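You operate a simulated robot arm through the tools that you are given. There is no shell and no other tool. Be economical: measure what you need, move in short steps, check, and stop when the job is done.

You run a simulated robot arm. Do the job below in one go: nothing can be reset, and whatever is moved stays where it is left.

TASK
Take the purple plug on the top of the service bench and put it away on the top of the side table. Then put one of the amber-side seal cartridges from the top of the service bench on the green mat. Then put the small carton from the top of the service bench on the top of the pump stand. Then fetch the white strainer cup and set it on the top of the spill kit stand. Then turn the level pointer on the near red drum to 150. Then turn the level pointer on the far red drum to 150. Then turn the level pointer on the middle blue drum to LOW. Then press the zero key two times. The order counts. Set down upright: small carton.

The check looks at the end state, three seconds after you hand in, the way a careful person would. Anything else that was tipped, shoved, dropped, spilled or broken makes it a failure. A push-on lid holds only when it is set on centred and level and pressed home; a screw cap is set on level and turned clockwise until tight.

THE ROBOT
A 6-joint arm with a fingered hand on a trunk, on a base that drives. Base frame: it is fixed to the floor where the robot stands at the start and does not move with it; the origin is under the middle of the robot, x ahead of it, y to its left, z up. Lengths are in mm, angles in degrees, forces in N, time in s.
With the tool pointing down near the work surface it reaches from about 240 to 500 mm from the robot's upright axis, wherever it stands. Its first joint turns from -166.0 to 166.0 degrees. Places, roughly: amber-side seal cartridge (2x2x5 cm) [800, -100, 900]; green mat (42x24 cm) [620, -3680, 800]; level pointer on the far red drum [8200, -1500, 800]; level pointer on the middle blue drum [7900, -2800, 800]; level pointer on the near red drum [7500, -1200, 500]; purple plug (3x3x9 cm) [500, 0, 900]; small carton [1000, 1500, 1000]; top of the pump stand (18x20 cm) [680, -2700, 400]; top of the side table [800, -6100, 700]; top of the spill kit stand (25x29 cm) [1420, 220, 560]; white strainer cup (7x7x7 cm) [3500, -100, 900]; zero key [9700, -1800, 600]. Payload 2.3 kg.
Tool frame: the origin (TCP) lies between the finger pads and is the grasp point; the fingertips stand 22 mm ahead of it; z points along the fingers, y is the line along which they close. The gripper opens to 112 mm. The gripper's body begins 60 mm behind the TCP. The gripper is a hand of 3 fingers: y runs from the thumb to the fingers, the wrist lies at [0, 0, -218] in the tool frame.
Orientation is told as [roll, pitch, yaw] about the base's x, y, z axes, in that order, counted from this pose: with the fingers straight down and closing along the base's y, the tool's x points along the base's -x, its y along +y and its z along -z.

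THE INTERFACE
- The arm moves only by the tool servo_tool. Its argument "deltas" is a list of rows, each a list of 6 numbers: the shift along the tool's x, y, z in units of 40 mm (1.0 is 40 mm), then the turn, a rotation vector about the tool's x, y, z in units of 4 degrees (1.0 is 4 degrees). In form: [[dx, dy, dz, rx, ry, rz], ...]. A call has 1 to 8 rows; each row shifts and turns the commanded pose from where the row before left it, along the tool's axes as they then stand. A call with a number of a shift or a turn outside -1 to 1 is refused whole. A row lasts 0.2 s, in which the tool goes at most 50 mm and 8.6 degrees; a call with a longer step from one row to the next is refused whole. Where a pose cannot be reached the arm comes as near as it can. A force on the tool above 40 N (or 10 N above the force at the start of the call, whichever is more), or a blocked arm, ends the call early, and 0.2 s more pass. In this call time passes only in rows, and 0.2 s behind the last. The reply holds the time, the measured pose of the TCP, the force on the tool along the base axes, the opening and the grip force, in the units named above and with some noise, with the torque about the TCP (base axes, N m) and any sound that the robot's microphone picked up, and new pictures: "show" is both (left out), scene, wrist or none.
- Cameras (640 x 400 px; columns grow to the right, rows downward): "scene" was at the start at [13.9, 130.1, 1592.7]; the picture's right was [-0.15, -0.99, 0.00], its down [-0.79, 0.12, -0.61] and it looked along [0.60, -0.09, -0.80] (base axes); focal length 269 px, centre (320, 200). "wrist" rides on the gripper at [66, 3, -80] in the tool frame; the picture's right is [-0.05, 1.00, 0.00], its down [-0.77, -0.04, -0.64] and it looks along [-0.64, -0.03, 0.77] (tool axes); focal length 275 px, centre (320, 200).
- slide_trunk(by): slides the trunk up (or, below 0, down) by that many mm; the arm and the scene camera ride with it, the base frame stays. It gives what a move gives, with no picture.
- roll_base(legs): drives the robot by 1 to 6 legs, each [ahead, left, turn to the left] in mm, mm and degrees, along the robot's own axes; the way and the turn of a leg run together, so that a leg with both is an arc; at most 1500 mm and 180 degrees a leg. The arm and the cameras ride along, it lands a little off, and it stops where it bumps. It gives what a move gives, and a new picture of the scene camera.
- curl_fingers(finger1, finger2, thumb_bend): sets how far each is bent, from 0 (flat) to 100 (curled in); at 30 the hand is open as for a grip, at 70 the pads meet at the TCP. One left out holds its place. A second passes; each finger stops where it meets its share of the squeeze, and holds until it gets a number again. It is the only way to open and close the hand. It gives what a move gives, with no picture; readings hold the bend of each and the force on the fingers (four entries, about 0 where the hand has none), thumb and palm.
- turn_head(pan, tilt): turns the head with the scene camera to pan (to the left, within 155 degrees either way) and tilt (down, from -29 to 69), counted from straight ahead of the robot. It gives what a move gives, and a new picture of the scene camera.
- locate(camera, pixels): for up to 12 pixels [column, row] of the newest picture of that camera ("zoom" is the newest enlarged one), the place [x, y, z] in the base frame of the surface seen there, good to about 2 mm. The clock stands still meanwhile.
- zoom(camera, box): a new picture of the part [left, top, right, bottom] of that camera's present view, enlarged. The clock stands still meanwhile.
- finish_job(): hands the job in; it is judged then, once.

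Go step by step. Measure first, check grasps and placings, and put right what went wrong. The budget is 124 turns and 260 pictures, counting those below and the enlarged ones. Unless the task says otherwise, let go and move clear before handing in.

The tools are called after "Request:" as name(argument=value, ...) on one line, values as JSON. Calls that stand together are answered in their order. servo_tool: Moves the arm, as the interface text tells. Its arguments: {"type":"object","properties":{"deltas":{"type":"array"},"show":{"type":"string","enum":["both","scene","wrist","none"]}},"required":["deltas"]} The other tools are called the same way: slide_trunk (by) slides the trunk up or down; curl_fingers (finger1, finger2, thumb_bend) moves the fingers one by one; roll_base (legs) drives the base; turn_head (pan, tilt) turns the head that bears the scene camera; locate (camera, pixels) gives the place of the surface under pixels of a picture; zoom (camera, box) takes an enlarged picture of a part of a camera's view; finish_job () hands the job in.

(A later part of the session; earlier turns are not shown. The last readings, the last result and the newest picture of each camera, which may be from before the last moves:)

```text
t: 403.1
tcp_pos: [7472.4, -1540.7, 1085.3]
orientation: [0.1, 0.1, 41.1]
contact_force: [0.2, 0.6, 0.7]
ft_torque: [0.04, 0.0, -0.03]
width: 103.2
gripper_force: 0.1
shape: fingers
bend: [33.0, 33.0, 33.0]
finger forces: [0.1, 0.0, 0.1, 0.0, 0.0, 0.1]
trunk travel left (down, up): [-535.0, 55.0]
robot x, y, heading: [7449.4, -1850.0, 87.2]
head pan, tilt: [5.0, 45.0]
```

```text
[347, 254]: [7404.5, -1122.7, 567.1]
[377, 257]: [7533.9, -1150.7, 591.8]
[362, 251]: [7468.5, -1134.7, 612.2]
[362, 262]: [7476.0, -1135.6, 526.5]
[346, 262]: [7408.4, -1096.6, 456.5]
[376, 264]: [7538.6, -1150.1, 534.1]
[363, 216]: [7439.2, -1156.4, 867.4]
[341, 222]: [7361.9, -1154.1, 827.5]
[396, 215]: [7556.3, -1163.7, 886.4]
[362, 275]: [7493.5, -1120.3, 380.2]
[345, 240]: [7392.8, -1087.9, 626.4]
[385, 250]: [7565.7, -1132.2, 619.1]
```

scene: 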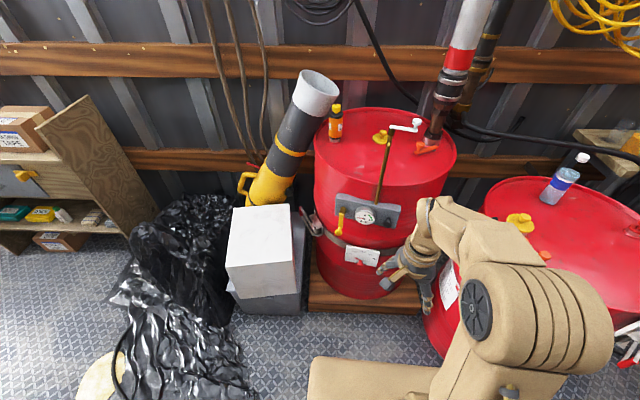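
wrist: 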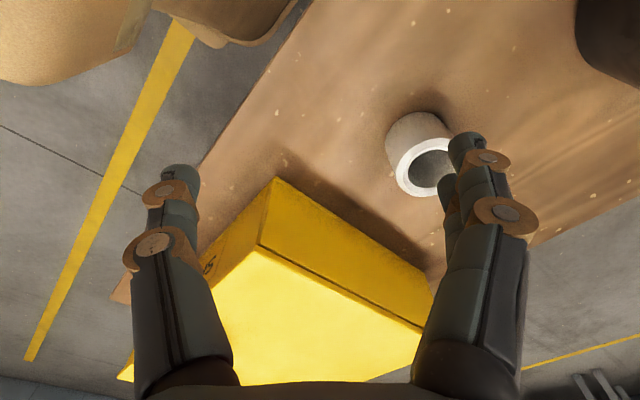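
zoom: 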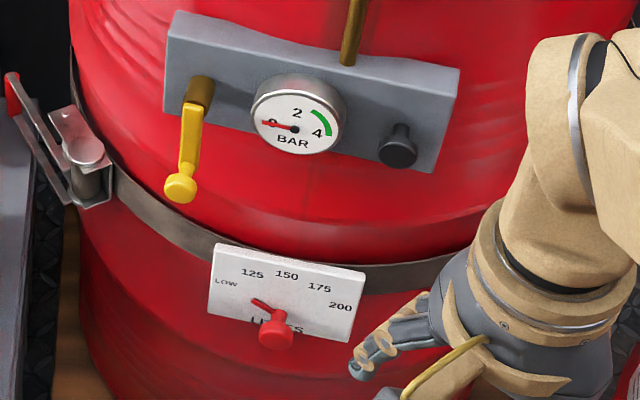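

The dial plate faces -y, slightly -x; hub near (7478,-1140,~535), scale LOW–125–150–175–200 with 150 at top. I'll move in, lower the trunk, and bring the hand horizontal toward the dial.

Request:
roll_base(legs=[[90, 0, 0]])

Request:
slide_trunk(by=-400)

Request:
servo_tool(deltas=[[0, 0, -0.5, 0, 0, -1], [0, 0, -0.5, 0, 0, -1], [0, 0, 0, 0, 0, -1], [0, 0, 0, 0, 0, -1], [0, 0, 0, 0, 0, -1], [0, 0, 0, 0, 0, -1], [0, 0, 0, 0, 0, -1], [0, 0, 0, 0, 0, -1]], show="both")

```text
t: 404.2
tcp_pos: [7477.7, -1452.6, 1086.0]
orientation: [0.0, 0.1, 41.1]
contact_force: [0.8, 0.8, -0.5]
ft_torque: [-0.01, -0.02, -0.03]
width: 103.0
gripper_force: 0.0
shape: fingers
bend: [33.0, 33.0, 33.0]
finger forces: [0.0, 0.1, 0.1, 0.0, 0.0, 0.0]
trunk travel left (down, up): [-535.0, 55.0]
robot x, y, heading: [7452.8, -1757.2, 87.2]
head pan, tilt: [5.0, 45.0]
```

scene: 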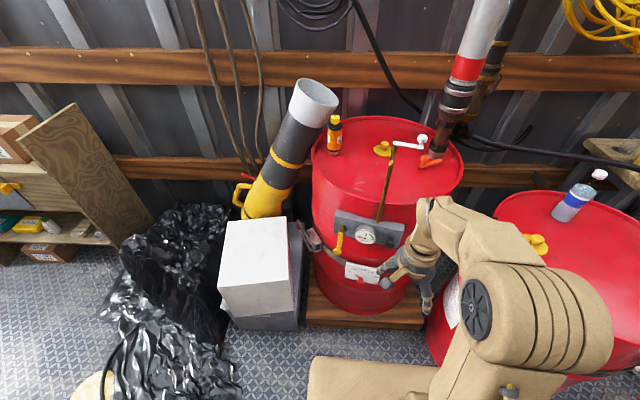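

```text
t: 408.1
tcp_pos: [7477.4, -1452.2, 685.3]
orientation: [0.1, 0.0, 41.0]
contact_force: [-0.7, -0.6, -0.1]
ft_torque: [-0.02, -0.03, -0.01]
width: 103.1
gripper_force: 0.1
shape: fingers
bend: [33.0, 33.0, 33.0]
finger forces: [0.0, 0.1, 0.0, 0.0, 0.0, 0.0]
trunk travel left (down, up): [-135.0, 455.0]
robot x, y, heading: [7452.9, -1764.1, 87.0]
head pan, tilt: [5.0, 45.0]
```

```text
t: 409.9
tcp_pos: [7476.6, -1452.2, 724.8]
orientation: [0.1, 0.1, 73.2]
contact_force: [-0.2, 0.4, -0.4]
ft_torque: [-0.01, -0.02, 0.01]
width: 103.0
gripper_force: 0.1
shape: fingers
bend: [33.0, 33.0, 33.0]
finger forces: [0.0, 0.0, 0.0, 0.0, 0.0, 0.0]
trunk travel left (down, up): [-135.0, 455.0]
robot x, y, heading: [7456.8, -1759.4, 87.1]
head pan, tilt: [5.0, 45.0]
```

scene: 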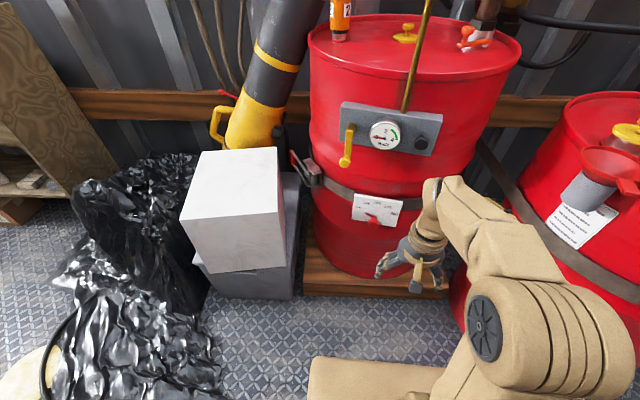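
wrist: 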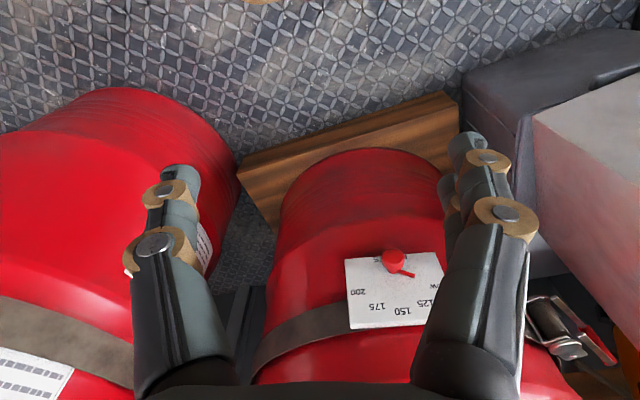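

Now both views see the dial clearly. Zooming and locating the hub, pointer tip and labels.

Request:
zoom(camera="scene", box=[345, 185, 409, 235])

Request:
locate(camera="zoom", pixels=[[250, 330], [280, 330], [310, 340], [290, 315], [300, 360], [180, 300], [250, 240], [340, 240], [430, 270], [500, 300], [100, 100], [560, 160]])

```text
8.00 times, centred on (377, 210) of scene
```

zoom: 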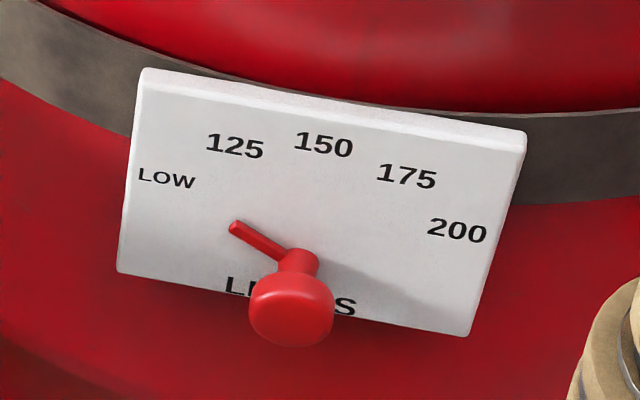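

```text
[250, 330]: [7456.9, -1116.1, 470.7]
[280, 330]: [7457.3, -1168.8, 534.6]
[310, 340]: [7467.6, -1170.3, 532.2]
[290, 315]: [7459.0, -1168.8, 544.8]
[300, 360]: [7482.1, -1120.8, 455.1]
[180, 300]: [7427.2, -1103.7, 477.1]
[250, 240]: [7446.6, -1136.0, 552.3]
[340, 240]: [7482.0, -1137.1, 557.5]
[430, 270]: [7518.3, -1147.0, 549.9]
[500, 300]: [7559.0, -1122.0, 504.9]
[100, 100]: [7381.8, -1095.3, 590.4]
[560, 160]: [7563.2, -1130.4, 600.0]
```

The knob's face centre is near (7462,-1169,540), axis along ~78.5° heading; the pointer reads about LOW (-62°), 150 is at 0°. Rotating the hand to horizontal in stages while moving toward a standoff.

Request:
servo_tool(deltas=[[-0.21, 0, 0.21, 0, 0, -0.65], [-0.2, 0, 0.2, 0, 0, -0.65], [-0.21, 0, 0.21, 0, -1, 0], [-0.19, 0, 0.22, 0, -1, 0], [-0.18, 0, 0.24, 0, -1, 0], [-0.16, 0, 0.25, 0, -1, 0], [-0.14, 0, 0.26, 0, -1, 0], [-0.12, 0, 0.27, 0, -1, 0]], show="none")

Request:
servo_tool(deltas=[[-0.1, 0, 0.28, 0, -1, 0], [-0.08, 0, 0.28, 0, -1, 0], [-0.06, 0, 0.29, 0, -1, 0], [-0.04, 0, 0.29, 0, -1, 0], [-0.02, 0, 0.29, 0, -1, 0], [0, 0, 0.29, 0, -1, 0], [0.02, 0, 0.29, 0, -1, 0], [0.04, 0, 0.29, 0, -1, 0]], show="scene")

```text
t: 411.7
tcp_pos: [7491.0, -1388.2, 659.0]
orientation: [0.0, -24.1, 78.3]
contact_force: [0.9, -0.5, 0.3]
ft_torque: [-0.01, -0.04, 0.01]
width: 103.3
gripper_force: 0.2
shape: fingers
bend: [33.0, 33.0, 33.0]
finger forces: [0.0, 0.0, 0.1, 0.0, 0.0, 0.0]
trunk travel left (down, up): [-135.0, 455.0]
robot x, y, heading: [7453.0, -1762.3, 87.4]
head pan, tilt: [5.0, 45.0]
```

```text
t: 413.5
tcp_pos: [7523.1, -1377.3, 630.1]
orientation: [-7.5, -33.9, 78.8]
contact_force: [0.7, 0.0, 1.2]
ft_torque: [0.0, -0.01, -0.01]
width: 103.3
gripper_force: 0.0
shape: fingers
bend: [33.0, 33.0, 33.0]
finger forces: [0.0, 0.1, 0.0, 0.1, 0.1, 0.0]
out of reach, approached as far as the arm can: row 2, 3, 4, 5, 6, 7, 8
trunk travel left (down, up): [-135.0, 455.0]
robot x, y, heading: [7455.7, -1759.0, 87.0]
head pan, tilt: [5.0, 45.0]
```

scene: 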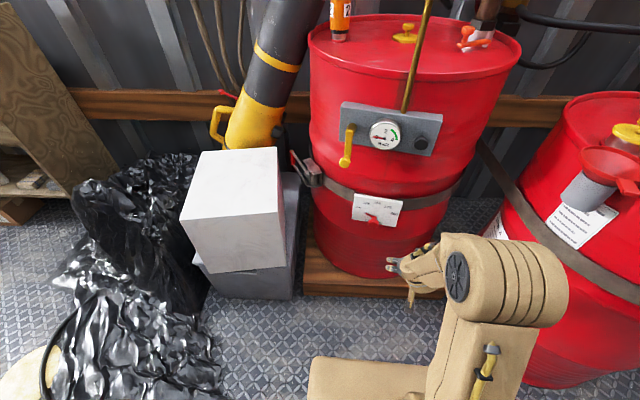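

The arm folded too close (wrist only ~260 mm out). I'll back the base 170 mm and extend the arm before pitching further.

Request:
roll_base(legs=[[-170, 0, 0]])

Request:
servo_tool(deltas=[[-0.55, 0, 0.8, 0, 0, 0], [-0.55, 0, 0.8, 0, 0, 0], [-0.55, 0, 0.8, 0, 0, 0], [-0.55, 0, 0.8, 0, 0, 0]], show="scene")

```text
t: 414.9
tcp_pos: [7515.9, -1550.0, 631.0]
orientation: [-7.6, -33.9, 78.9]
contact_force: [-0.8, -0.2, -0.3]
ft_torque: [0.0, 0.0, 0.01]
width: 103.2
gripper_force: 0.0
shape: fingers
bend: [33.0, 33.0, 33.0]
finger forces: [0.1, 0.1, 0.0, 0.1, 0.1, 0.0]
trunk travel left (down, up): [-135.0, 455.0]
robot x, y, heading: [7449.6, -1926.6, 87.0]
head pan, tilt: [5.0, 45.0]
```

scene: 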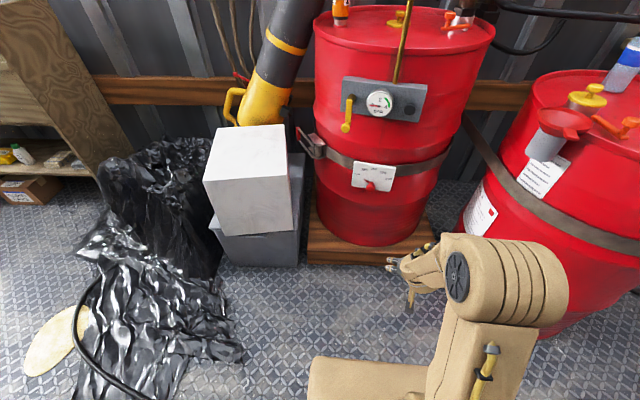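

```text
t: 415.9
tcp_pos: [7559.3, -1412.8, 574.4]
orientation: [-7.5, -33.9, 78.7]
contact_force: [-0.4, 0.1, 0.7]
ft_torque: [-0.01, -0.06, 0.01]
width: 103.2
gripper_force: 0.0
shape: fingers
bend: [33.0, 33.0, 33.0]
finger forces: [0.1, 0.0, 0.0, 0.0, 0.0, 0.0]
trunk travel left (down, up): [-135.0, 455.0]
robot x, y, heading: [7448.1, -1929.8, 87.1]
head pan, tilt: [5.0, 45.0]
```

scene: 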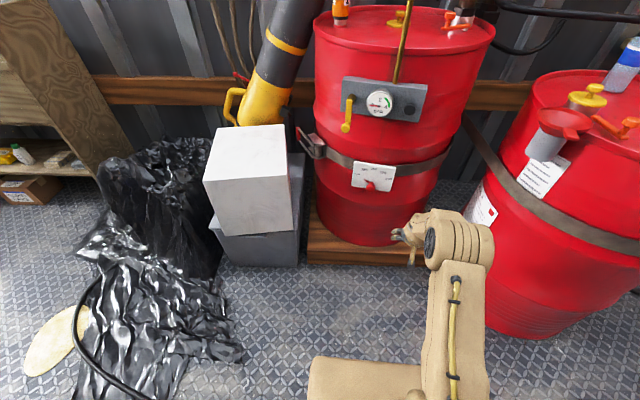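

Pose restored. Continuing the pitch about the wrist, holding the wrist in place.

Request:
servo_tool(deltas=[[-0.38, 0, 0, 0, -1, 0], [-0.38, 0, 0, 0, -1, 0], [-0.38, 0, 0, 0, -1, 0], [-0.38, 0, 0, 0, -1, 0], [-0.38, 0, 0, 0, -1, 0], [-0.38, 0, 0, 0, -1, 0], [-0.38, 0, 0, 0, -1, 0], [-0.38, 0, 0, 0, -1, 0]], show="scene")

```text
t: 417.7
tcp_pos: [7562.4, -1321.8, 669.7]
orientation: [-15.4, -65.3, 88.2]
contact_force: [1.5, 0.2, -0.8]
ft_torque: [0.0, -0.01, 0.0]
width: 103.1
gripper_force: 0.2
shape: fingers
bend: [33.0, 33.0, 33.0]
finger forces: [0.0, 0.0, 0.1, 0.0, 0.0, 0.1]
out of reach, approached as far as the arm can: row 7, 8
trunk travel left (down, up): [-135.0, 455.0]
robot x, y, heading: [7446.2, -1934.6, 87.0]
head pan, tilt: [5.0, 45.0]
```

scene: 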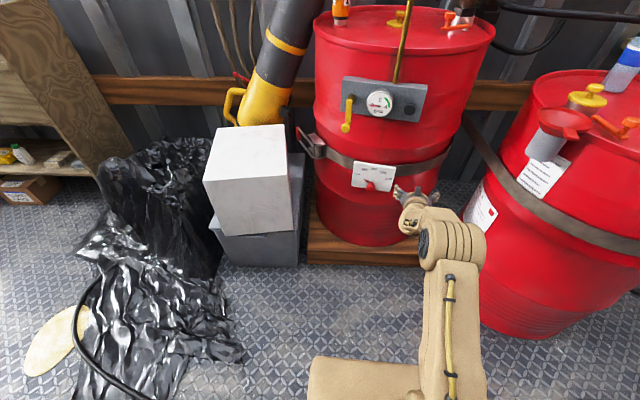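

Pitch reached 65°. Backing the base 120 mm more, lowering the trunk 130, extending the arm, and then finishing the tilt.

Request:
roll_base(legs=[[-130, 0, 0]])

Request:
slide_trunk(by=-130)

Request:
servo_tool(deltas=[[-0.3, 0.15, 0.6, 0, 0, 0], [-0.3, 0.15, 0.6, 0, 0, 0], [-0.3, 0.15, 0.6, 0, 0, 0], [-0.3, 0.15, 0.6, 0, 0, 0]], show="none")

Request:
servo_tool(deltas=[[-0.33, 0.06, 0, -0.16, -0.87, 0], [-0.33, 0.06, 0, -0.16, -0.87, 0], [-0.33, 0.06, 0, -0.16, -0.87, 0], [-0.33, 0.06, 0, -0.16, -0.87, 0], [-0.33, 0.06, 0, -0.16, -0.87, 0], [-0.33, 0.06, 0, -0.16, -0.87, 0], [-0.33, 0.06, 0, -0.16, -0.87, 0]], show="both")

```text
t: 419.0
tcp_pos: [7557.3, -1450.4, 668.8]
orientation: [-15.4, -65.1, 88.0]
contact_force: [-0.4, -0.4, 0.2]
ft_torque: [-0.01, -0.01, 0.0]
width: 103.1
gripper_force: 0.0
shape: fingers
bend: [33.0, 33.0, 33.0]
finger forces: [0.0, 0.0, 0.0, 0.0, 0.1, 0.0]
trunk travel left (down, up): [-135.0, 455.0]
robot x, y, heading: [7444.5, -2059.1, 86.8]
head pan, tilt: [5.0, 45.0]
```

scene: 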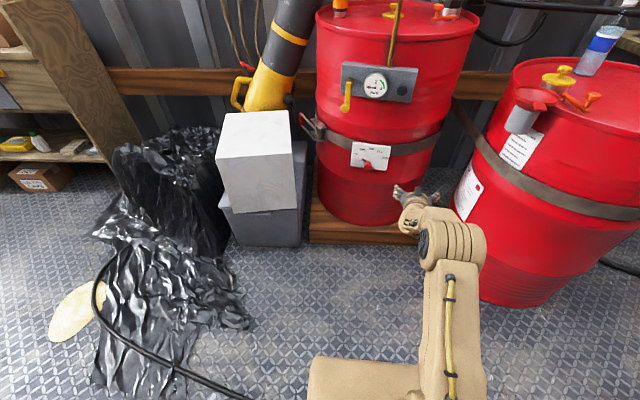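

```text
t: 420.6
tcp_pos: [7558.4, -1451.8, 538.8]
orientation: [-15.3, -65.1, 88.0]
contact_force: [-0.2, -0.6, -0.8]
ft_torque: [0.03, -0.02, 0.01]
width: 102.8
gripper_force: 0.1
shape: fingers
bend: [33.0, 33.0, 33.0]
finger forces: [0.0, 0.1, 0.0, 0.1, 0.0, 0.1]
trunk travel left (down, up): [-5.0, 585.0]
robot x, y, heading: [7443.1, -2057.7, 86.7]
head pan, tilt: [5.0, 45.0]
```

```text
t: 421.6
tcp_pos: [7561.9, -1372.6, 548.4]
orientation: [-15.4, -65.2, 88.0]
contact_force: [1.0, 0.2, -0.4]
ft_torque: [0.01, 0.02, 0.0]
width: 103.1
gripper_force: 0.1
shape: fingers
bend: [33.0, 33.0, 33.0]
finger forces: [0.0, 0.0, 0.0, 0.0, 0.0, 0.0]
out of reach, approached as far as the arm can: row 3, 4
trunk travel left (down, up): [-5.0, 585.0]
robot x, y, heading: [7441.4, -2061.7, 86.9]
head pan, tilt: [5.0, 45.0]
```

```text
t: 423.2
tcp_pos: [7541.1, -1343.9, 636.4]
orientation: [-89.0, -84.6, 167.3]
contact_force: [-0.4, -0.3, -0.1]
ft_torque: [0.02, -0.01, 0.0]
width: 103.3
gripper_force: 0.0
shape: fingers
bend: [33.0, 33.0, 33.0]
finger forces: [0.0, 0.0, 0.1, 0.0, 0.0, 0.0]
trunk travel left (down, up): [-5.0, 585.0]
robot x, y, heading: [7440.2, -2060.9, 86.6]
head pan, tilt: [5.0, 45.0]
```

scene: 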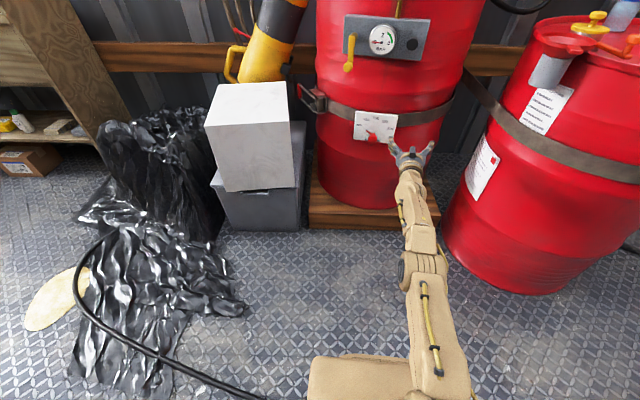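
wrist: 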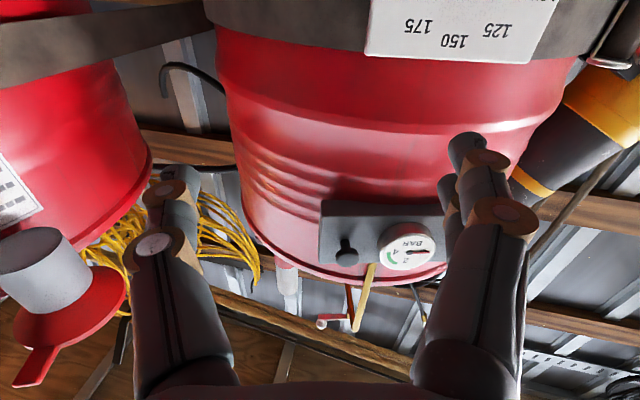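

The hand is now horizontal along the knob axis (tool z ≈ (0.20,0.98,0)). Shifting down/left to line up with the knob, slightly retracted, then driving forward to a standoff.

Request:
servo_tool(deltas=[[0.363, 0.422, -0.334, 0, 0, 0], [0.363, 0.422, -0.334, 0, 0, 0], [0.363, 0.422, -0.334, 0, 0, 0], [0.363, 0.422, -0.334, 0, 0, 0], [0.363, 0.422, -0.334, 0, 0, 0], [0.363, 0.422, -0.334, 0, 0, 0]], show="none")

Request:
roll_base(legs=[[160, 0, 0]])

Request:
servo_tool(deltas=[[0, 0, 0, 0, 0, 0]], show="wrist")

```text
t: 424.6
tcp_pos: [7432.9, -1362.9, 532.3]
orientation: [-88.7, -84.6, 167.0]
contact_force: [-0.6, 0.0, -0.3]
ft_torque: [-0.01, -0.02, 0.02]
width: 103.0
gripper_force: 0.1
shape: fingers
bend: [33.0, 33.0, 33.0]
finger forces: [0.1, 0.0, 0.0, 0.0, 0.0, 0.2]
out of reach, approached as far as the arm can: row 1, 2, 3, 4, 5, 6
trunk travel left (down, up): [-5.0, 585.0]
robot x, y, heading: [7442.1, -2060.0, 86.8]
head pan, tilt: [5.0, 45.0]
```

```text
t: 426.0
tcp_pos: [7443.7, -1197.1, 531.8]
orientation: [-88.7, -84.5, 166.8]
contact_force: [-0.4, 0.2, 0.5]
ft_torque: [0.02, 0.01, -0.04]
width: 103.1
gripper_force: 0.0
shape: fingers
bend: [33.0, 33.0, 33.0]
finger forces: [0.1, 0.0, 0.1, 0.0, 0.0, 0.0]
trunk travel left (down, up): [-5.0, 585.0]
robot x, y, heading: [7451.9, -1890.0, 86.9]
head pan, tilt: [5.0, 45.0]
```

scene: 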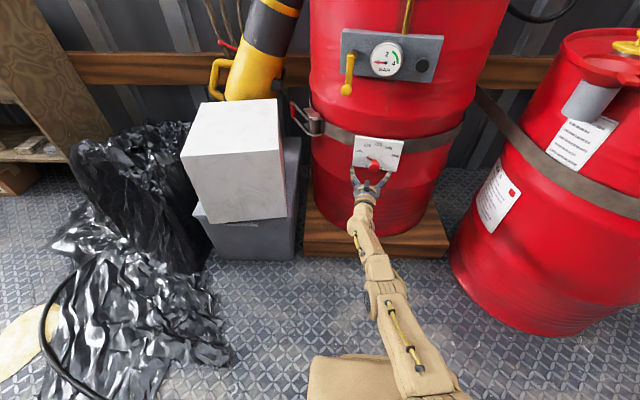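

```text
t: 426.4
tcp_pos: [7444.8, -1196.2, 532.6]
orientation: [-88.6, -84.5, 166.8]
contact_force: [-0.1, 0.1, -0.3]
ft_torque: [0.01, 0.01, 0.02]
width: 103.4
gripper_force: 0.1
shape: fingers
bend: [33.0, 33.0, 33.0]
finger forces: [0.1, 0.0, 0.0, 0.1, 0.0, 0.0]
trunk travel left (down, up): [-5.0, 585.0]
robot x, y, heading: [7451.9, -1888.8, 86.5]
head pan, tilt: [5.0, 45.0]
```

wrist: 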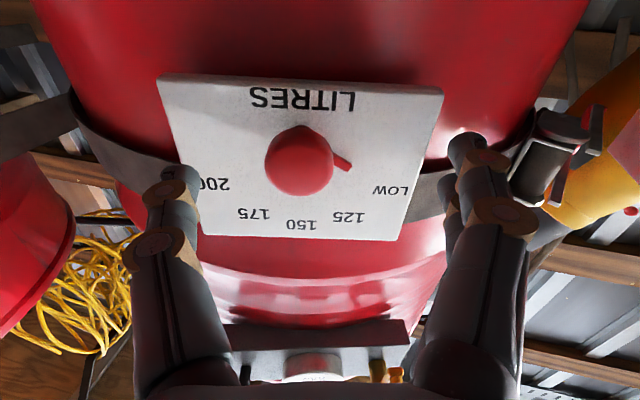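

Excellent view: knob at (300,160), upside-down dial with 150 at (302,225). Locating knob and labels.

Request:
locate(camera="wrist", pixels=[[297, 168], [285, 168], [315, 168], [300, 150], [345, 163], [335, 158], [302, 226], [392, 188], [348, 216], [250, 214], [215, 184], [303, 98]])

Request:
zoom(camera="wrist", box=[200, 70, 440, 250])

```text
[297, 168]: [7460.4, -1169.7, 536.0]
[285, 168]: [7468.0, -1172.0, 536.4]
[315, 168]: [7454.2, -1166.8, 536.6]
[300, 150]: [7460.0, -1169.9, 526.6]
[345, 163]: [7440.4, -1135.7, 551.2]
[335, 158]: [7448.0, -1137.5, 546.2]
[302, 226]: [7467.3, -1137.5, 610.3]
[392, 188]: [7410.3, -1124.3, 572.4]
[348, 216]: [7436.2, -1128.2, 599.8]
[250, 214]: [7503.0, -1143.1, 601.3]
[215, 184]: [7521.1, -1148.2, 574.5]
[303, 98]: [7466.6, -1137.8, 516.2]
```

```text
2.22 times, centred on (320, 160) of wrist
```

zoom: 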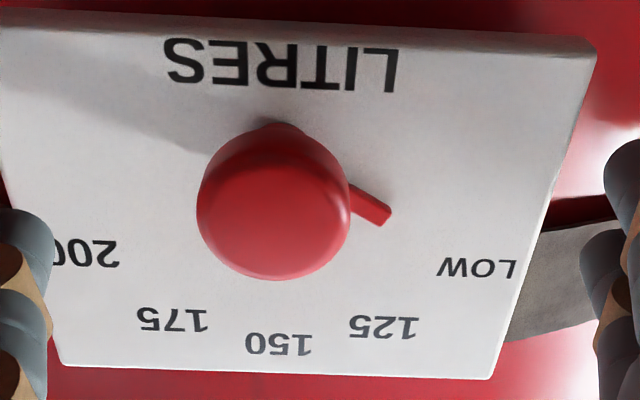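

The pivot axis passes through the knob face centre (7460,-1170,535); the pointer sits on LOW (≈-58°), 150 at 0°. The arm is near full reach, so I retract a bit, drive the base 60 mm forward, then fine-align.

Request:
servo_tool(deltas=[[0, -0.24, -0.6, 0, 0, 0], [0, 0, -0.9, 0, 0, 0]], show="none")

Request:
roll_base(legs=[[60, 0, 0]])

Request:
servo_tool(deltas=[[0, 0, 0, 0, 0, 0]], show="wrist")

```text
t: 427.0
tcp_pos: [7438.6, -1197.8, 529.8]
orientation: [-89.0, -84.5, 167.2]
contact_force: [-0.5, 0.0, 0.5]
ft_torque: [0.01, -0.01, -0.03]
width: 103.1
gripper_force: 0.0
shape: fingers
bend: [33.0, 33.0, 33.0]
finger forces: [0.0, 0.0, 0.0, 0.0, 0.0, 0.0]
out of reach, approached as far as the arm can: row 1, 2
trunk travel left (down, up): [-5.0, 585.0]
robot x, y, heading: [7452.0, -1892.8, 86.7]
head pan, tilt: [5.0, 45.0]
```

```text
t: 428.1
tcp_pos: [7437.9, -1148.3, 527.3]
orientation: [-87.8, -84.4, 166.2]
contact_force: [-2.0, -8.4, -0.5]
ft_torque: [0.08, 0.07, -0.6]
width: 109.5
gripper_force: 4.5
shape: fingers
bend: [33.0, 33.0, 31.0]
finger forces: [0.0, 0.1, 0.1, 0.0, 9.5, 0.1]
trunk travel left (down, up): [-5.0, 585.0]
robot x, y, heading: [7455.2, -1840.3, 86.5]
head pan, tilt: [5.0, 45.0]
stopped in leg 1: the force on the tool passed its limit at 54 N (the readings are from after the stop); the commanded pose is now the measured one
```

scene: 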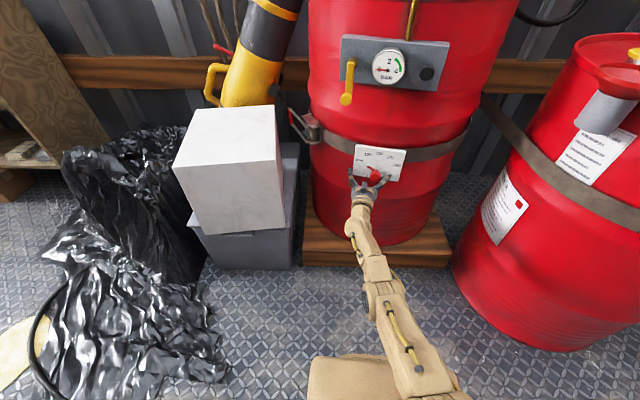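

```text
t: 428.4
tcp_pos: [7438.5, -1149.4, 529.4]
orientation: [-88.0, -84.4, 166.3]
contact_force: [-3.0, -10.1, -1.6]
ft_torque: [0.07, 0.04, -0.65]
width: 109.6
gripper_force: 5.1
shape: fingers
bend: [33.0, 33.0, 31.0]
finger forces: [0.1, 0.0, 0.0, 0.0, 10.4, 0.0]
trunk travel left (down, up): [-5.0, 585.0]
robot x, y, heading: [7458.8, -1838.7, 86.7]
head pan, tilt: [5.0, 45.0]
```

wrist: 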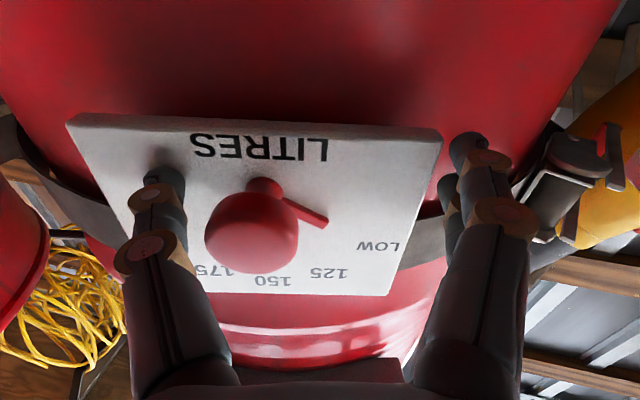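

The retraction hadn't happened (arm is at its bend limit), so the thumb touched the plate. Backing the base 40 mm; forward motion will be done with the base.

Request:
roll_base(legs=[[-40, 0, 0]])

Request:
servo_tool(deltas=[[0, -0.4, 0, 0, 0, 0]], show="wrist")

```text
t: 429.3
tcp_pos: [7437.8, -1187.0, 527.1]
orientation: [-87.6, -84.4, 165.9]
contact_force: [0.2, 0.7, 0.4]
ft_torque: [-0.03, 0.0, -0.01]
width: 104.2
gripper_force: 0.0
shape: fingers
bend: [33.0, 33.0, 33.0]
finger forces: [0.1, 0.1, 0.1, 0.0, 0.1, 0.0]
trunk travel left (down, up): [-5.0, 585.0]
robot x, y, heading: [7453.5, -1882.1, 86.6]
head pan, tilt: [5.0, 45.0]
```

scene: 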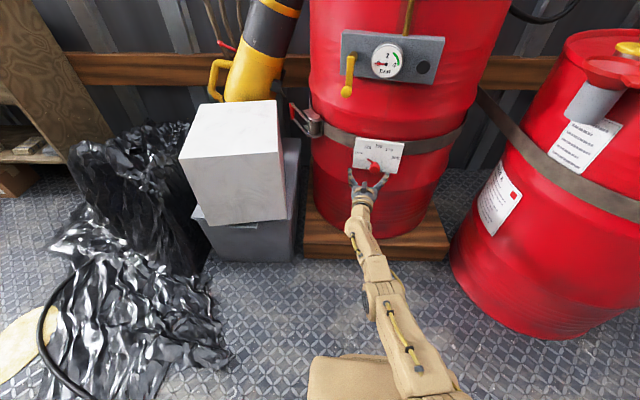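

```text
t: 429.7
tcp_pos: [7451.9, -1187.0, 527.1]
orientation: [-87.6, -84.4, 166.1]
contact_force: [-0.5, 0.2, 0.7]
ft_torque: [0.02, -0.05, -0.04]
width: 103.9
gripper_force: 0.1
shape: fingers
bend: [33.0, 33.0, 33.0]
finger forces: [0.0, 0.1, 0.1, 0.0, 0.1, 0.0]
out of reach, approached as far as the arm can: row 1
trunk travel left (down, up): [-5.0, 585.0]
robot x, y, heading: [7451.3, -1881.8, 86.6]
head pan, tilt: [5.0, 45.0]
```

wrist: 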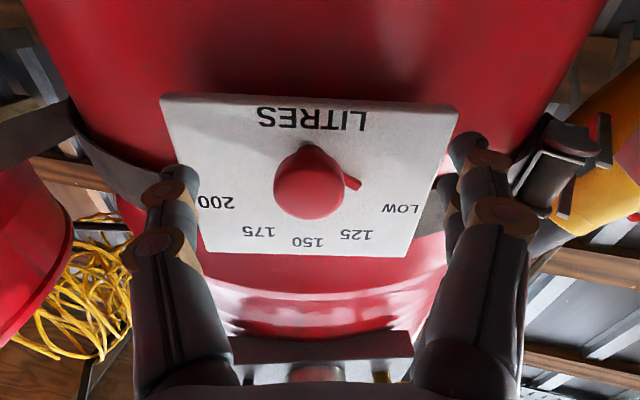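

Knob axis is about 5 mm right and 8 mm above the TCP. Correcting and stepping the base 20 mm forward.

Request:
servo_tool(deltas=[[-0.22, -0.1, 0, 0, 0, 0]], show="none")

Request:
roll_base(legs=[[19, 0, 0]])

Request:
servo_tool(deltas=[[0, 0, 0, 0, 0, 0]], show="wrist")

```text
t: 430.1
tcp_pos: [7454.0, -1184.0, 536.2]
orientation: [-87.6, -84.5, 166.1]
contact_force: [-0.1, -0.5, 0.1]
ft_torque: [0.0, 0.05, -0.02]
width: 104.0
gripper_force: 0.0
shape: fingers
bend: [33.0, 33.0, 33.0]
finger forces: [0.1, 0.0, 0.0, 0.0, 0.0, 0.0]
out of reach, approached as far as the arm can: row 1
trunk travel left (down, up): [-5.0, 585.0]
robot x, y, heading: [7451.4, -1882.1, 86.7]
head pan, tilt: [5.0, 45.0]
```

```text
t: 430.9
tcp_pos: [7455.4, -1164.3, 535.7]
orientation: [-87.7, -84.4, 166.0]
contact_force: [-0.3, -0.2, -0.1]
ft_torque: [0.01, 0.02, 0.0]
width: 104.0
gripper_force: 0.1
shape: fingers
bend: [33.0, 33.0, 33.0]
finger forces: [0.0, 0.0, 0.0, 0.0, 0.1, 0.0]
trunk travel left (down, up): [-5.0, 585.0]
robot x, y, heading: [7452.0, -1860.9, 86.8]
head pan, tilt: [5.0, 45.0]
```

scene: 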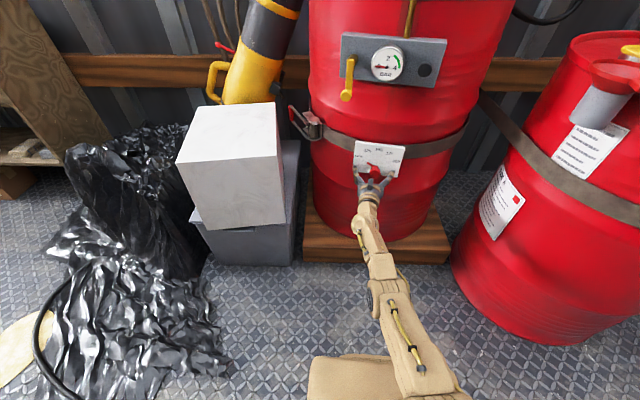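

```text
t: 431.3
tcp_pos: [7455.4, -1164.9, 536.6]
orientation: [-87.7, -84.4, 166.1]
contact_force: [-0.3, -0.8, 0.2]
ft_torque: [-0.02, 0.02, -0.05]
width: 104.2
gripper_force: 0.0
shape: fingers
bend: [33.0, 33.0, 33.0]
finger forces: [0.1, 0.0, 0.0, 0.1, 0.0, 0.1]
trunk travel left (down, up): [-5.0, 585.0]
robot x, y, heading: [7451.9, -1859.9, 86.7]
head pan, tilt: [5.0, 45.0]
```

wrist: 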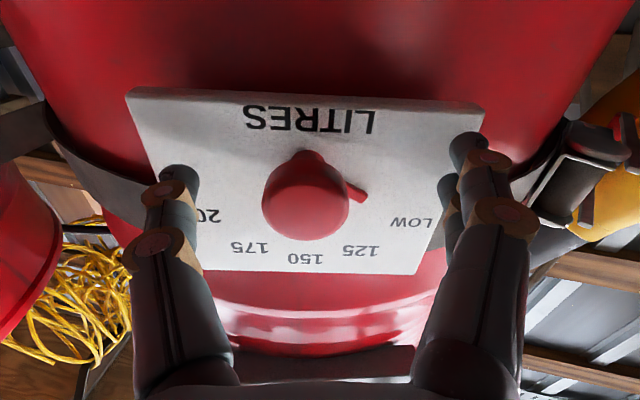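

Knob at (306,195), nearly centred. A 6 mm shift to the right of the drum, then closing.

Request:
servo_tool(deltas=[[0, -0.15, 0, 0, 0, 0]], show="none")

Request:
curl_fingers(finger1=70, finger2=70, thumb_bend=70)

Request:
zoom(camera="wrist", box=[100, 60, 540, 335])

```text
t: 431.7
tcp_pos: [7461.8, -1164.2, 534.8]
orientation: [-87.9, -84.5, 166.3]
contact_force: [0.3, -0.2, -0.5]
ft_torque: [0.0, 0.01, -0.03]
width: 103.8
gripper_force: 0.1
shape: fingers
bend: [33.0, 33.0, 33.0]
finger forces: [0.0, 0.0, 0.0, 0.1, 0.0, 0.0]
trunk travel left (down, up): [-5.0, 585.0]
robot x, y, heading: [7453.7, -1863.5, 86.8]
head pan, tilt: [5.0, 45.0]
```

```text
t: 432.7
tcp_pos: [7460.9, -1164.4, 536.1]
orientation: [-87.9, -84.5, 166.2]
contact_force: [1.8, 3.1, -0.8]
ft_torque: [0.02, 0.02, 0.01]
width: 18.8
gripper_force: 8.3
shape: fingers
bend: [65.0, 62.0, 65.0]
finger forces: [2.5, 5.0, 0.0, 0.0, 9.0, 0.1]
trunk travel left (down, up): [-5.0, 585.0]
robot x, y, heading: [7453.3, -1863.7, 87.1]
head pan, tilt: [5.0, 45.0]
```

```text
1.45 times, centred on (320, 198) of wrist
```

zoom: 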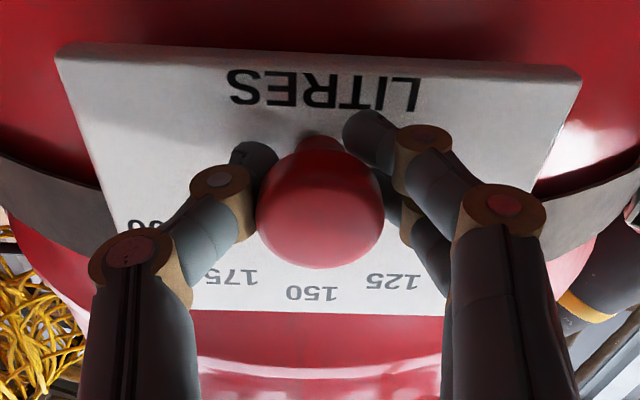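

The knob is gripped. Turning clockwise (about +tool z) in steps; 58° needed.

Request:
servo_tool(deltas=[[0, 0, 0, 0, 0, 1], [0, 0, 0, 0, 0, 1], [0, 0, 0, 0, 0, 1], [0, 0, 0, 0, 0, 1], [0, 0, 0, 0, 0, 1], [0, 0, 0, 0, 0, 1], [0, 0, 0, 0, 0, 1]], show="wrist")

```text
t: 434.3
tcp_pos: [7459.7, -1164.6, 535.7]
orientation: [89.5, -67.5, -11.1]
contact_force: [-1.6, 4.4, -0.1]
ft_torque: [0.02, -0.03, 0.06]
width: 18.6
gripper_force: 8.7
shape: fingers
bend: [65.0, 62.0, 65.0]
finger forces: [3.8, 6.6, 0.0, 0.0, 7.3, 0.0]
trunk travel left (down, up): [-5.0, 585.0]
robot x, y, heading: [7451.3, -1861.9, 86.7]
head pan, tilt: [5.0, 45.0]
```

wrist: 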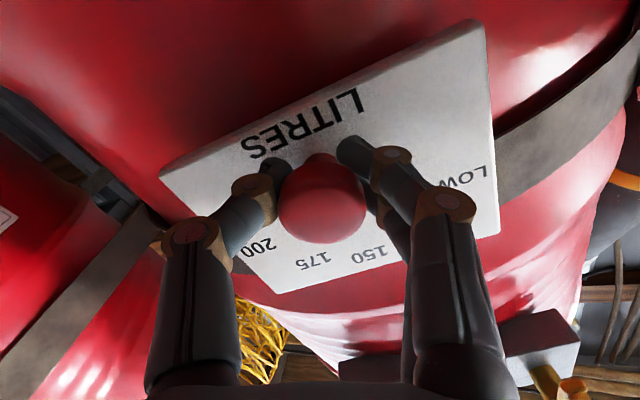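

28° done with the grip holding. Continuing another 30°.

Request:
servo_tool(deltas=[[0, 0, 0, 0, 0, 1], [0, 0, 0, 0, 0, 1], [0, 0, 0, 0, 0, 1], [0, 0, 0, 0, 0, 1], [0, 0, 0, 0, 0, 1], [0, 0, 0, 0, 0, 1], [0, 0, 0, 0, 0, 1], [0, 0, 0, 0, 0, 0.6]], show="wrist")

Request:
zoom(camera="scene", box=[340, 125, 420, 190])

```text
t: 436.1
tcp_pos: [7460.8, -1163.2, 534.6]
orientation: [89.7, -37.2, -11.6]
contact_force: [-10.1, 5.1, 1.0]
ft_torque: [0.07, -0.06, 0.27]
width: 19.0
gripper_force: 10.8
shape: fingers
bend: [64.0, 61.0, 66.0]
finger forces: [6.6, 9.1, 0.0, 0.0, 5.4, 0.0]
trunk travel left (down, up): [-5.0, 585.0]
robot x, y, heading: [7454.6, -1862.4, 86.5]
head pan, tilt: [5.0, 45.0]
```

wrist: 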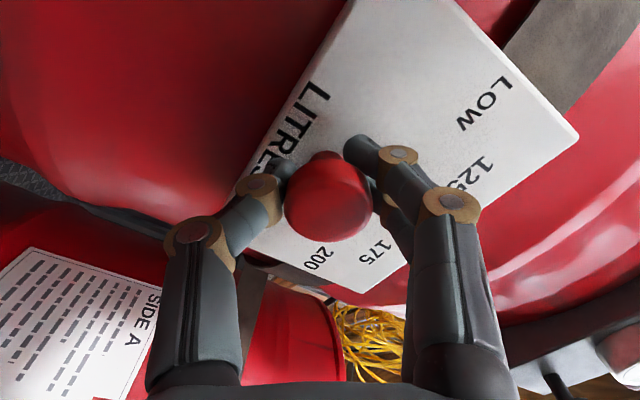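

```text
6.15 times, centred on (380, 158) of scene
```

zoom: 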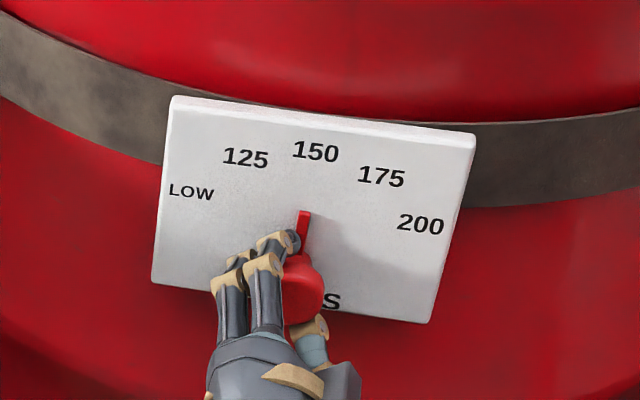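

The scene zoom shows the pointer now pointing up to 150. Opening the hand and backing off to verify.

Request:
curl_fingers(finger1=33, finger2=33, thumb_bend=33)

Request:
roll_base(legs=[[-120, 0, 0]])

Request:
zoom(camera="scene", box=[335, 125, 415, 185])

Request:
zoom(camera="wrist", box=[0, 0, 640, 400])

```text
t: 437.1
tcp_pos: [7461.5, -1163.8, 535.5]
orientation: [89.8, -37.1, -11.5]
contact_force: [-0.5, 0.4, -0.1]
ft_torque: [0.01, -0.03, 0.04]
width: 103.0
gripper_force: 0.1
shape: fingers
bend: [33.0, 33.0, 33.0]
finger forces: [0.1, 0.0, 0.1, 0.0, 0.1, 0.0]
trunk travel left (down, up): [-5.0, 585.0]
robot x, y, heading: [7452.7, -1859.9, 86.6]
head pan, tilt: [5.0, 45.0]
```

```text
t: 438.4
tcp_pos: [7453.9, -1286.7, 536.2]
orientation: [89.9, -37.2, -11.5]
contact_force: [0.2, -0.1, 0.1]
ft_torque: [0.0, -0.01, -0.01]
width: 103.0
gripper_force: 0.0
shape: fingers
bend: [33.0, 33.0, 33.0]
finger forces: [0.0, 0.0, 0.1, 0.0, 0.0, 0.1]
trunk travel left (down, up): [-5.0, 585.0]
robot x, y, heading: [7446.6, -1985.5, 86.9]
head pan, tilt: [5.0, 45.0]
```

scene: 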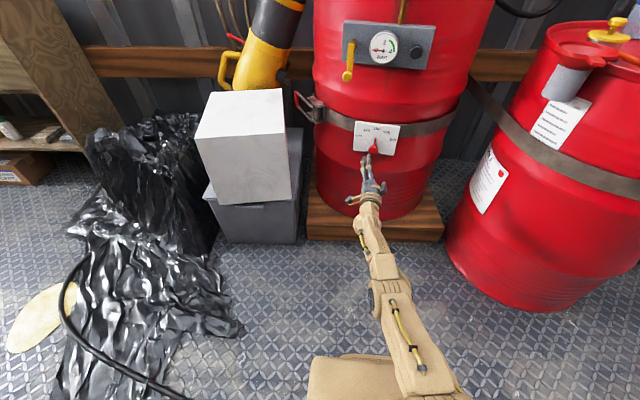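

```text
6.67 times, centred on (375, 155) of scene
```

zoom: 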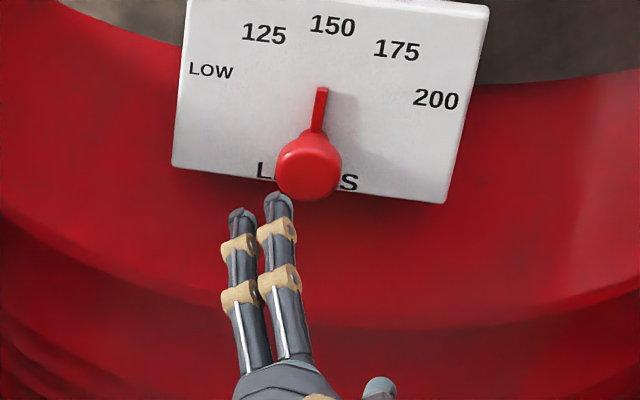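

```text
1.00 times, centred on (320, 200) of wrist (not enlarged: the box is as wide or as high as the picture)
```

zoom: 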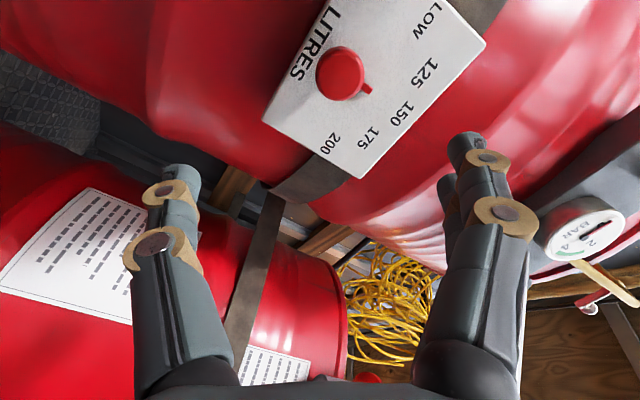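

Request:
locate(camera="zoom", pixels=[[369, 90], [402, 113], [313, 43], [365, 87], [428, 30], [331, 143]])

Request:
zoom(camera="wrist", box=[260, 0, 500, 180])

```text
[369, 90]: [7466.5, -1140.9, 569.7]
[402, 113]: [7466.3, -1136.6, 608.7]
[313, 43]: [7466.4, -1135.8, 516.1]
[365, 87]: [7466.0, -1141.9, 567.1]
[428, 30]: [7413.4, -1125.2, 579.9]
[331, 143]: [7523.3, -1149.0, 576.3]
```

```text
2.22 times, centred on (380, 90) of wrist
```

zoom: 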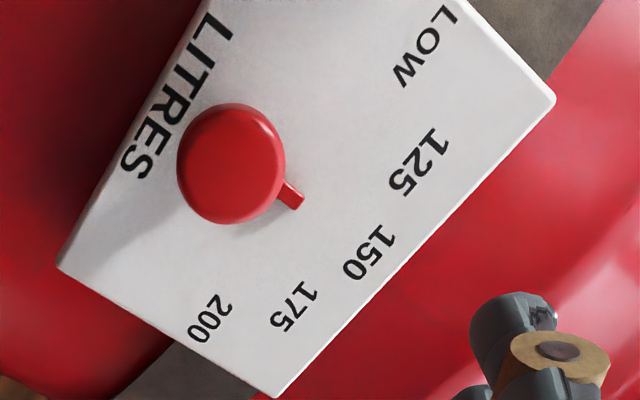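

The tip lines up exactly with 150 (x 7466.5 vs 7466.3). Next the far red drum; first measuring its position to plan the swing with the arm extended.

Request:
locate(camera="scene", pixels=[[455, 270], [500, 295], [560, 310], [620, 285], [455, 240], [500, 200], [550, 50], [490, 170]])

Request:
turn_head(pan=-50, tilt=35)

```text
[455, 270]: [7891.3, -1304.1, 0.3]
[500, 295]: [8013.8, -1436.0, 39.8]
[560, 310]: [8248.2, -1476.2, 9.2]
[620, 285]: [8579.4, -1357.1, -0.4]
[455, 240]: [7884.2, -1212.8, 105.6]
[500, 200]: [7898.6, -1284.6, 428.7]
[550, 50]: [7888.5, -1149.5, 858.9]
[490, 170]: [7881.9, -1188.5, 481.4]
```

```text
t: 439.6
tcp_pos: [7453.5, -1286.4, 535.9]
orientation: [89.8, -37.3, -11.5]
contact_force: [-0.8, -0.2, -0.7]
ft_torque: [-0.01, -0.01, -0.04]
width: 103.0
gripper_force: 0.0
shape: fingers
bend: [33.0, 33.0, 33.0]
finger forces: [0.0, 0.0, 0.0, 0.0, 0.0, 0.1]
trunk travel left (down, up): [-5.0, 585.0]
robot x, y, heading: [7441.2, -1980.8, 86.6]
head pan, tilt: [-50.0, 35.0]
```

scene: 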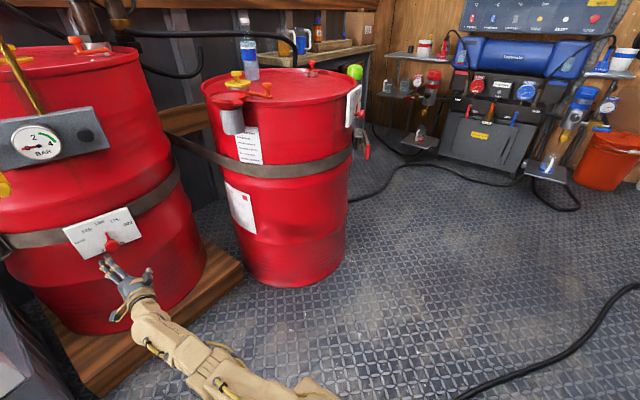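

Request:
locate(camera="scene", pixels=[[350, 108], [357, 95], [358, 118], [366, 150], [365, 138], [290, 200], [330, 180], [345, 220], [250, 240], [420, 140], [380, 170], [440, 160]])

Request:
zoom(camera="scene", box=[310, 50, 410, 170])

```text
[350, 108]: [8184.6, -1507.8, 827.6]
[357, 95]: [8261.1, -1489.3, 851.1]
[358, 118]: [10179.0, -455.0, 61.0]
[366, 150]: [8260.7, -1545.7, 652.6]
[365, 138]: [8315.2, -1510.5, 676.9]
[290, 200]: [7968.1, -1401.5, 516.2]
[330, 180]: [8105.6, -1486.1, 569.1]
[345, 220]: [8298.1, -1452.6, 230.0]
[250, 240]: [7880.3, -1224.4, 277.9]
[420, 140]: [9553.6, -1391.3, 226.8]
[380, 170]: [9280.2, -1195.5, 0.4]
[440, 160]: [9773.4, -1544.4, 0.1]
```

```text
3.33 times, centred on (360, 110) of scene
```

zoom: 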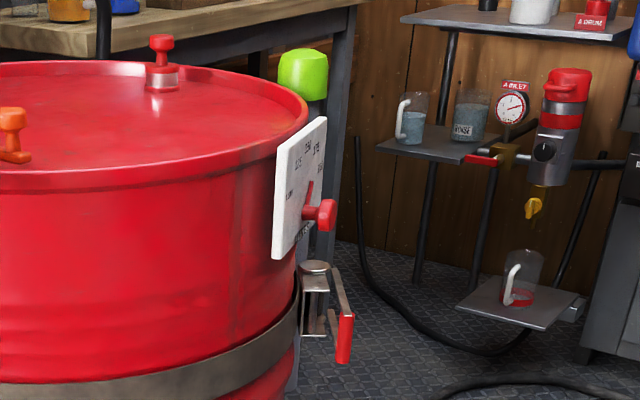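

The far drum centre is ≈(8165,-1200), r≈287; its plate faces about (0.2,-0.98), with the knob near (8230,-1530,~795). Raising the trunk 260, then backing, turning right and travelling to (8375,-2330).

Request:
slide_trunk(by=260)

Request:
roll_base(legs=[[-170, 0, 0], [0, 0, -56.6], [720, -620, 0]])

Request:
turn_head(pan=60, tilt=35)

```text
t: 442.3
tcp_pos: [7453.9, -1286.7, 796.3]
orientation: [89.9, -37.2, -11.5]
contact_force: [-0.4, -0.2, 0.3]
ft_torque: [0.0, 0.01, 0.02]
width: 102.7
gripper_force: 0.0
shape: fingers
bend: [33.0, 33.0, 33.0]
finger forces: [0.0, 0.0, 0.1, 0.0, 0.1, 0.0]
trunk travel left (down, up): [-265.0, 325.0]
robot x, y, heading: [7446.0, -1986.2, 86.5]
head pan, tilt: [-50.0, 35.0]
```

```text
t: 450.9
tcp_pos: [8965.3, -1945.3, 795.5]
orientation: [89.8, -37.1, -68.5]
contact_force: [0.2, -0.1, -0.1]
ft_torque: [0.0, 0.01, 0.01]
width: 102.8
gripper_force: 0.1
shape: fingers
bend: [33.0, 33.0, 33.0]
finger forces: [0.1, 0.0, 0.0, 0.0, 0.0, 0.0]
trunk travel left (down, up): [-265.0, 325.0]
robot x, y, heading: [8375.9, -2318.4, 29.8]
head pan, tilt: [-50.0, 35.0]
```

scene: 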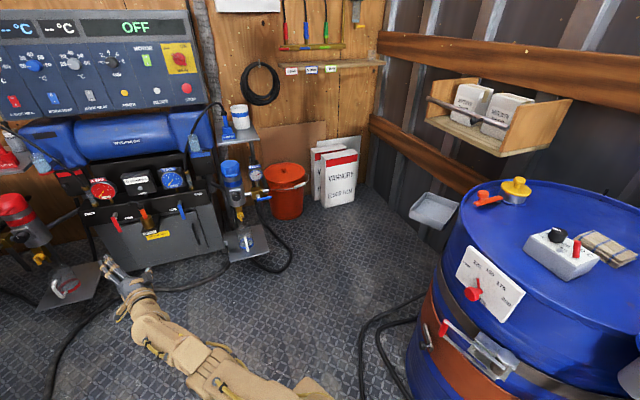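

```text
t: 452.7
tcp_pos: [8965.3, -1944.5, 794.9]
orientation: [89.9, -37.2, -68.5]
contact_force: [-0.7, -0.3, -0.1]
ft_torque: [0.0, 0.0, 0.01]
width: 103.1
gripper_force: 0.0
shape: fingers
bend: [33.0, 33.0, 33.0]
finger forces: [0.0, 0.0, 0.1, 0.1, 0.0, 0.1]
trunk travel left (down, up): [-265.0, 325.0]
robot x, y, heading: [8374.4, -2320.1, 29.7]
head pan, tilt: [60.0, 35.0]
```

scene: 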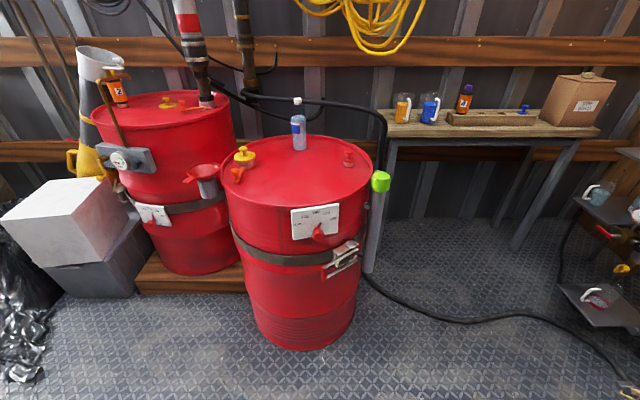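

Request:
zoom(camera="scene", box=[280, 195, 370, 285])

Request:
locate(camera="zoom", pixels=[[180, 285], [150, 300], [250, 240], [215, 215], [100, 80], [420, 70], [80, 310], [400, 260], [260, 100], [340, 330], [140, 190], [270, 290]])

```text
4.44 times, centred on (325, 240) of scene
```

zoom: 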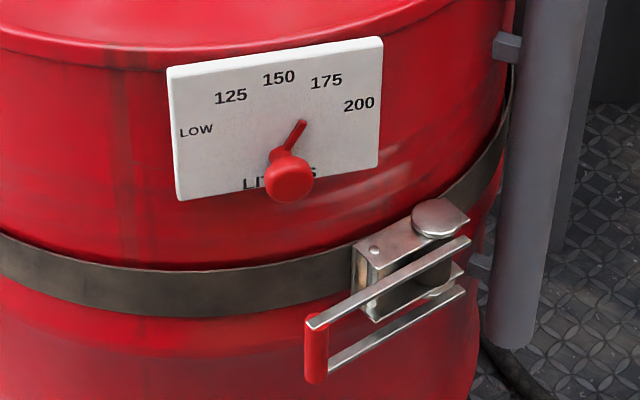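

```text
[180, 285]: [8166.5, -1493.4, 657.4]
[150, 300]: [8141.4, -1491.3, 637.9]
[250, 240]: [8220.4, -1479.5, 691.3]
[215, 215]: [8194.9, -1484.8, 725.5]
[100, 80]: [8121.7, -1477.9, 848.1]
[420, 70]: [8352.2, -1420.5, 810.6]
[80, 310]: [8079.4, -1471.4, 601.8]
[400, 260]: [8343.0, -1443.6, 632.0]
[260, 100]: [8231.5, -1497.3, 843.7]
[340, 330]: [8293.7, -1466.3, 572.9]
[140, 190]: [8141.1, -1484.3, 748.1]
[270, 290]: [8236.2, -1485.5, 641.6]
```

Request:
locate(camera="zoom", pixels=[[290, 182], [280, 182], [305, 182], [290, 195], [302, 124], [297, 133], [279, 77], [197, 131], [359, 103], [180, 190], [376, 150], [255, 183]])

```text
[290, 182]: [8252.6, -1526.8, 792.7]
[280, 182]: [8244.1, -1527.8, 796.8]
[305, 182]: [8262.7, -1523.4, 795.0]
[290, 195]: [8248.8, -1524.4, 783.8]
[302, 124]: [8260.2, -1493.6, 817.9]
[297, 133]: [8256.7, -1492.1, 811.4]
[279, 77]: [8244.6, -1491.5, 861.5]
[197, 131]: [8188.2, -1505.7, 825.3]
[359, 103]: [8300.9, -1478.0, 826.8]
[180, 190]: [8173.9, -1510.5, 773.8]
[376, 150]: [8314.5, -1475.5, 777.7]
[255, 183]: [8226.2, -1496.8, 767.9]
```

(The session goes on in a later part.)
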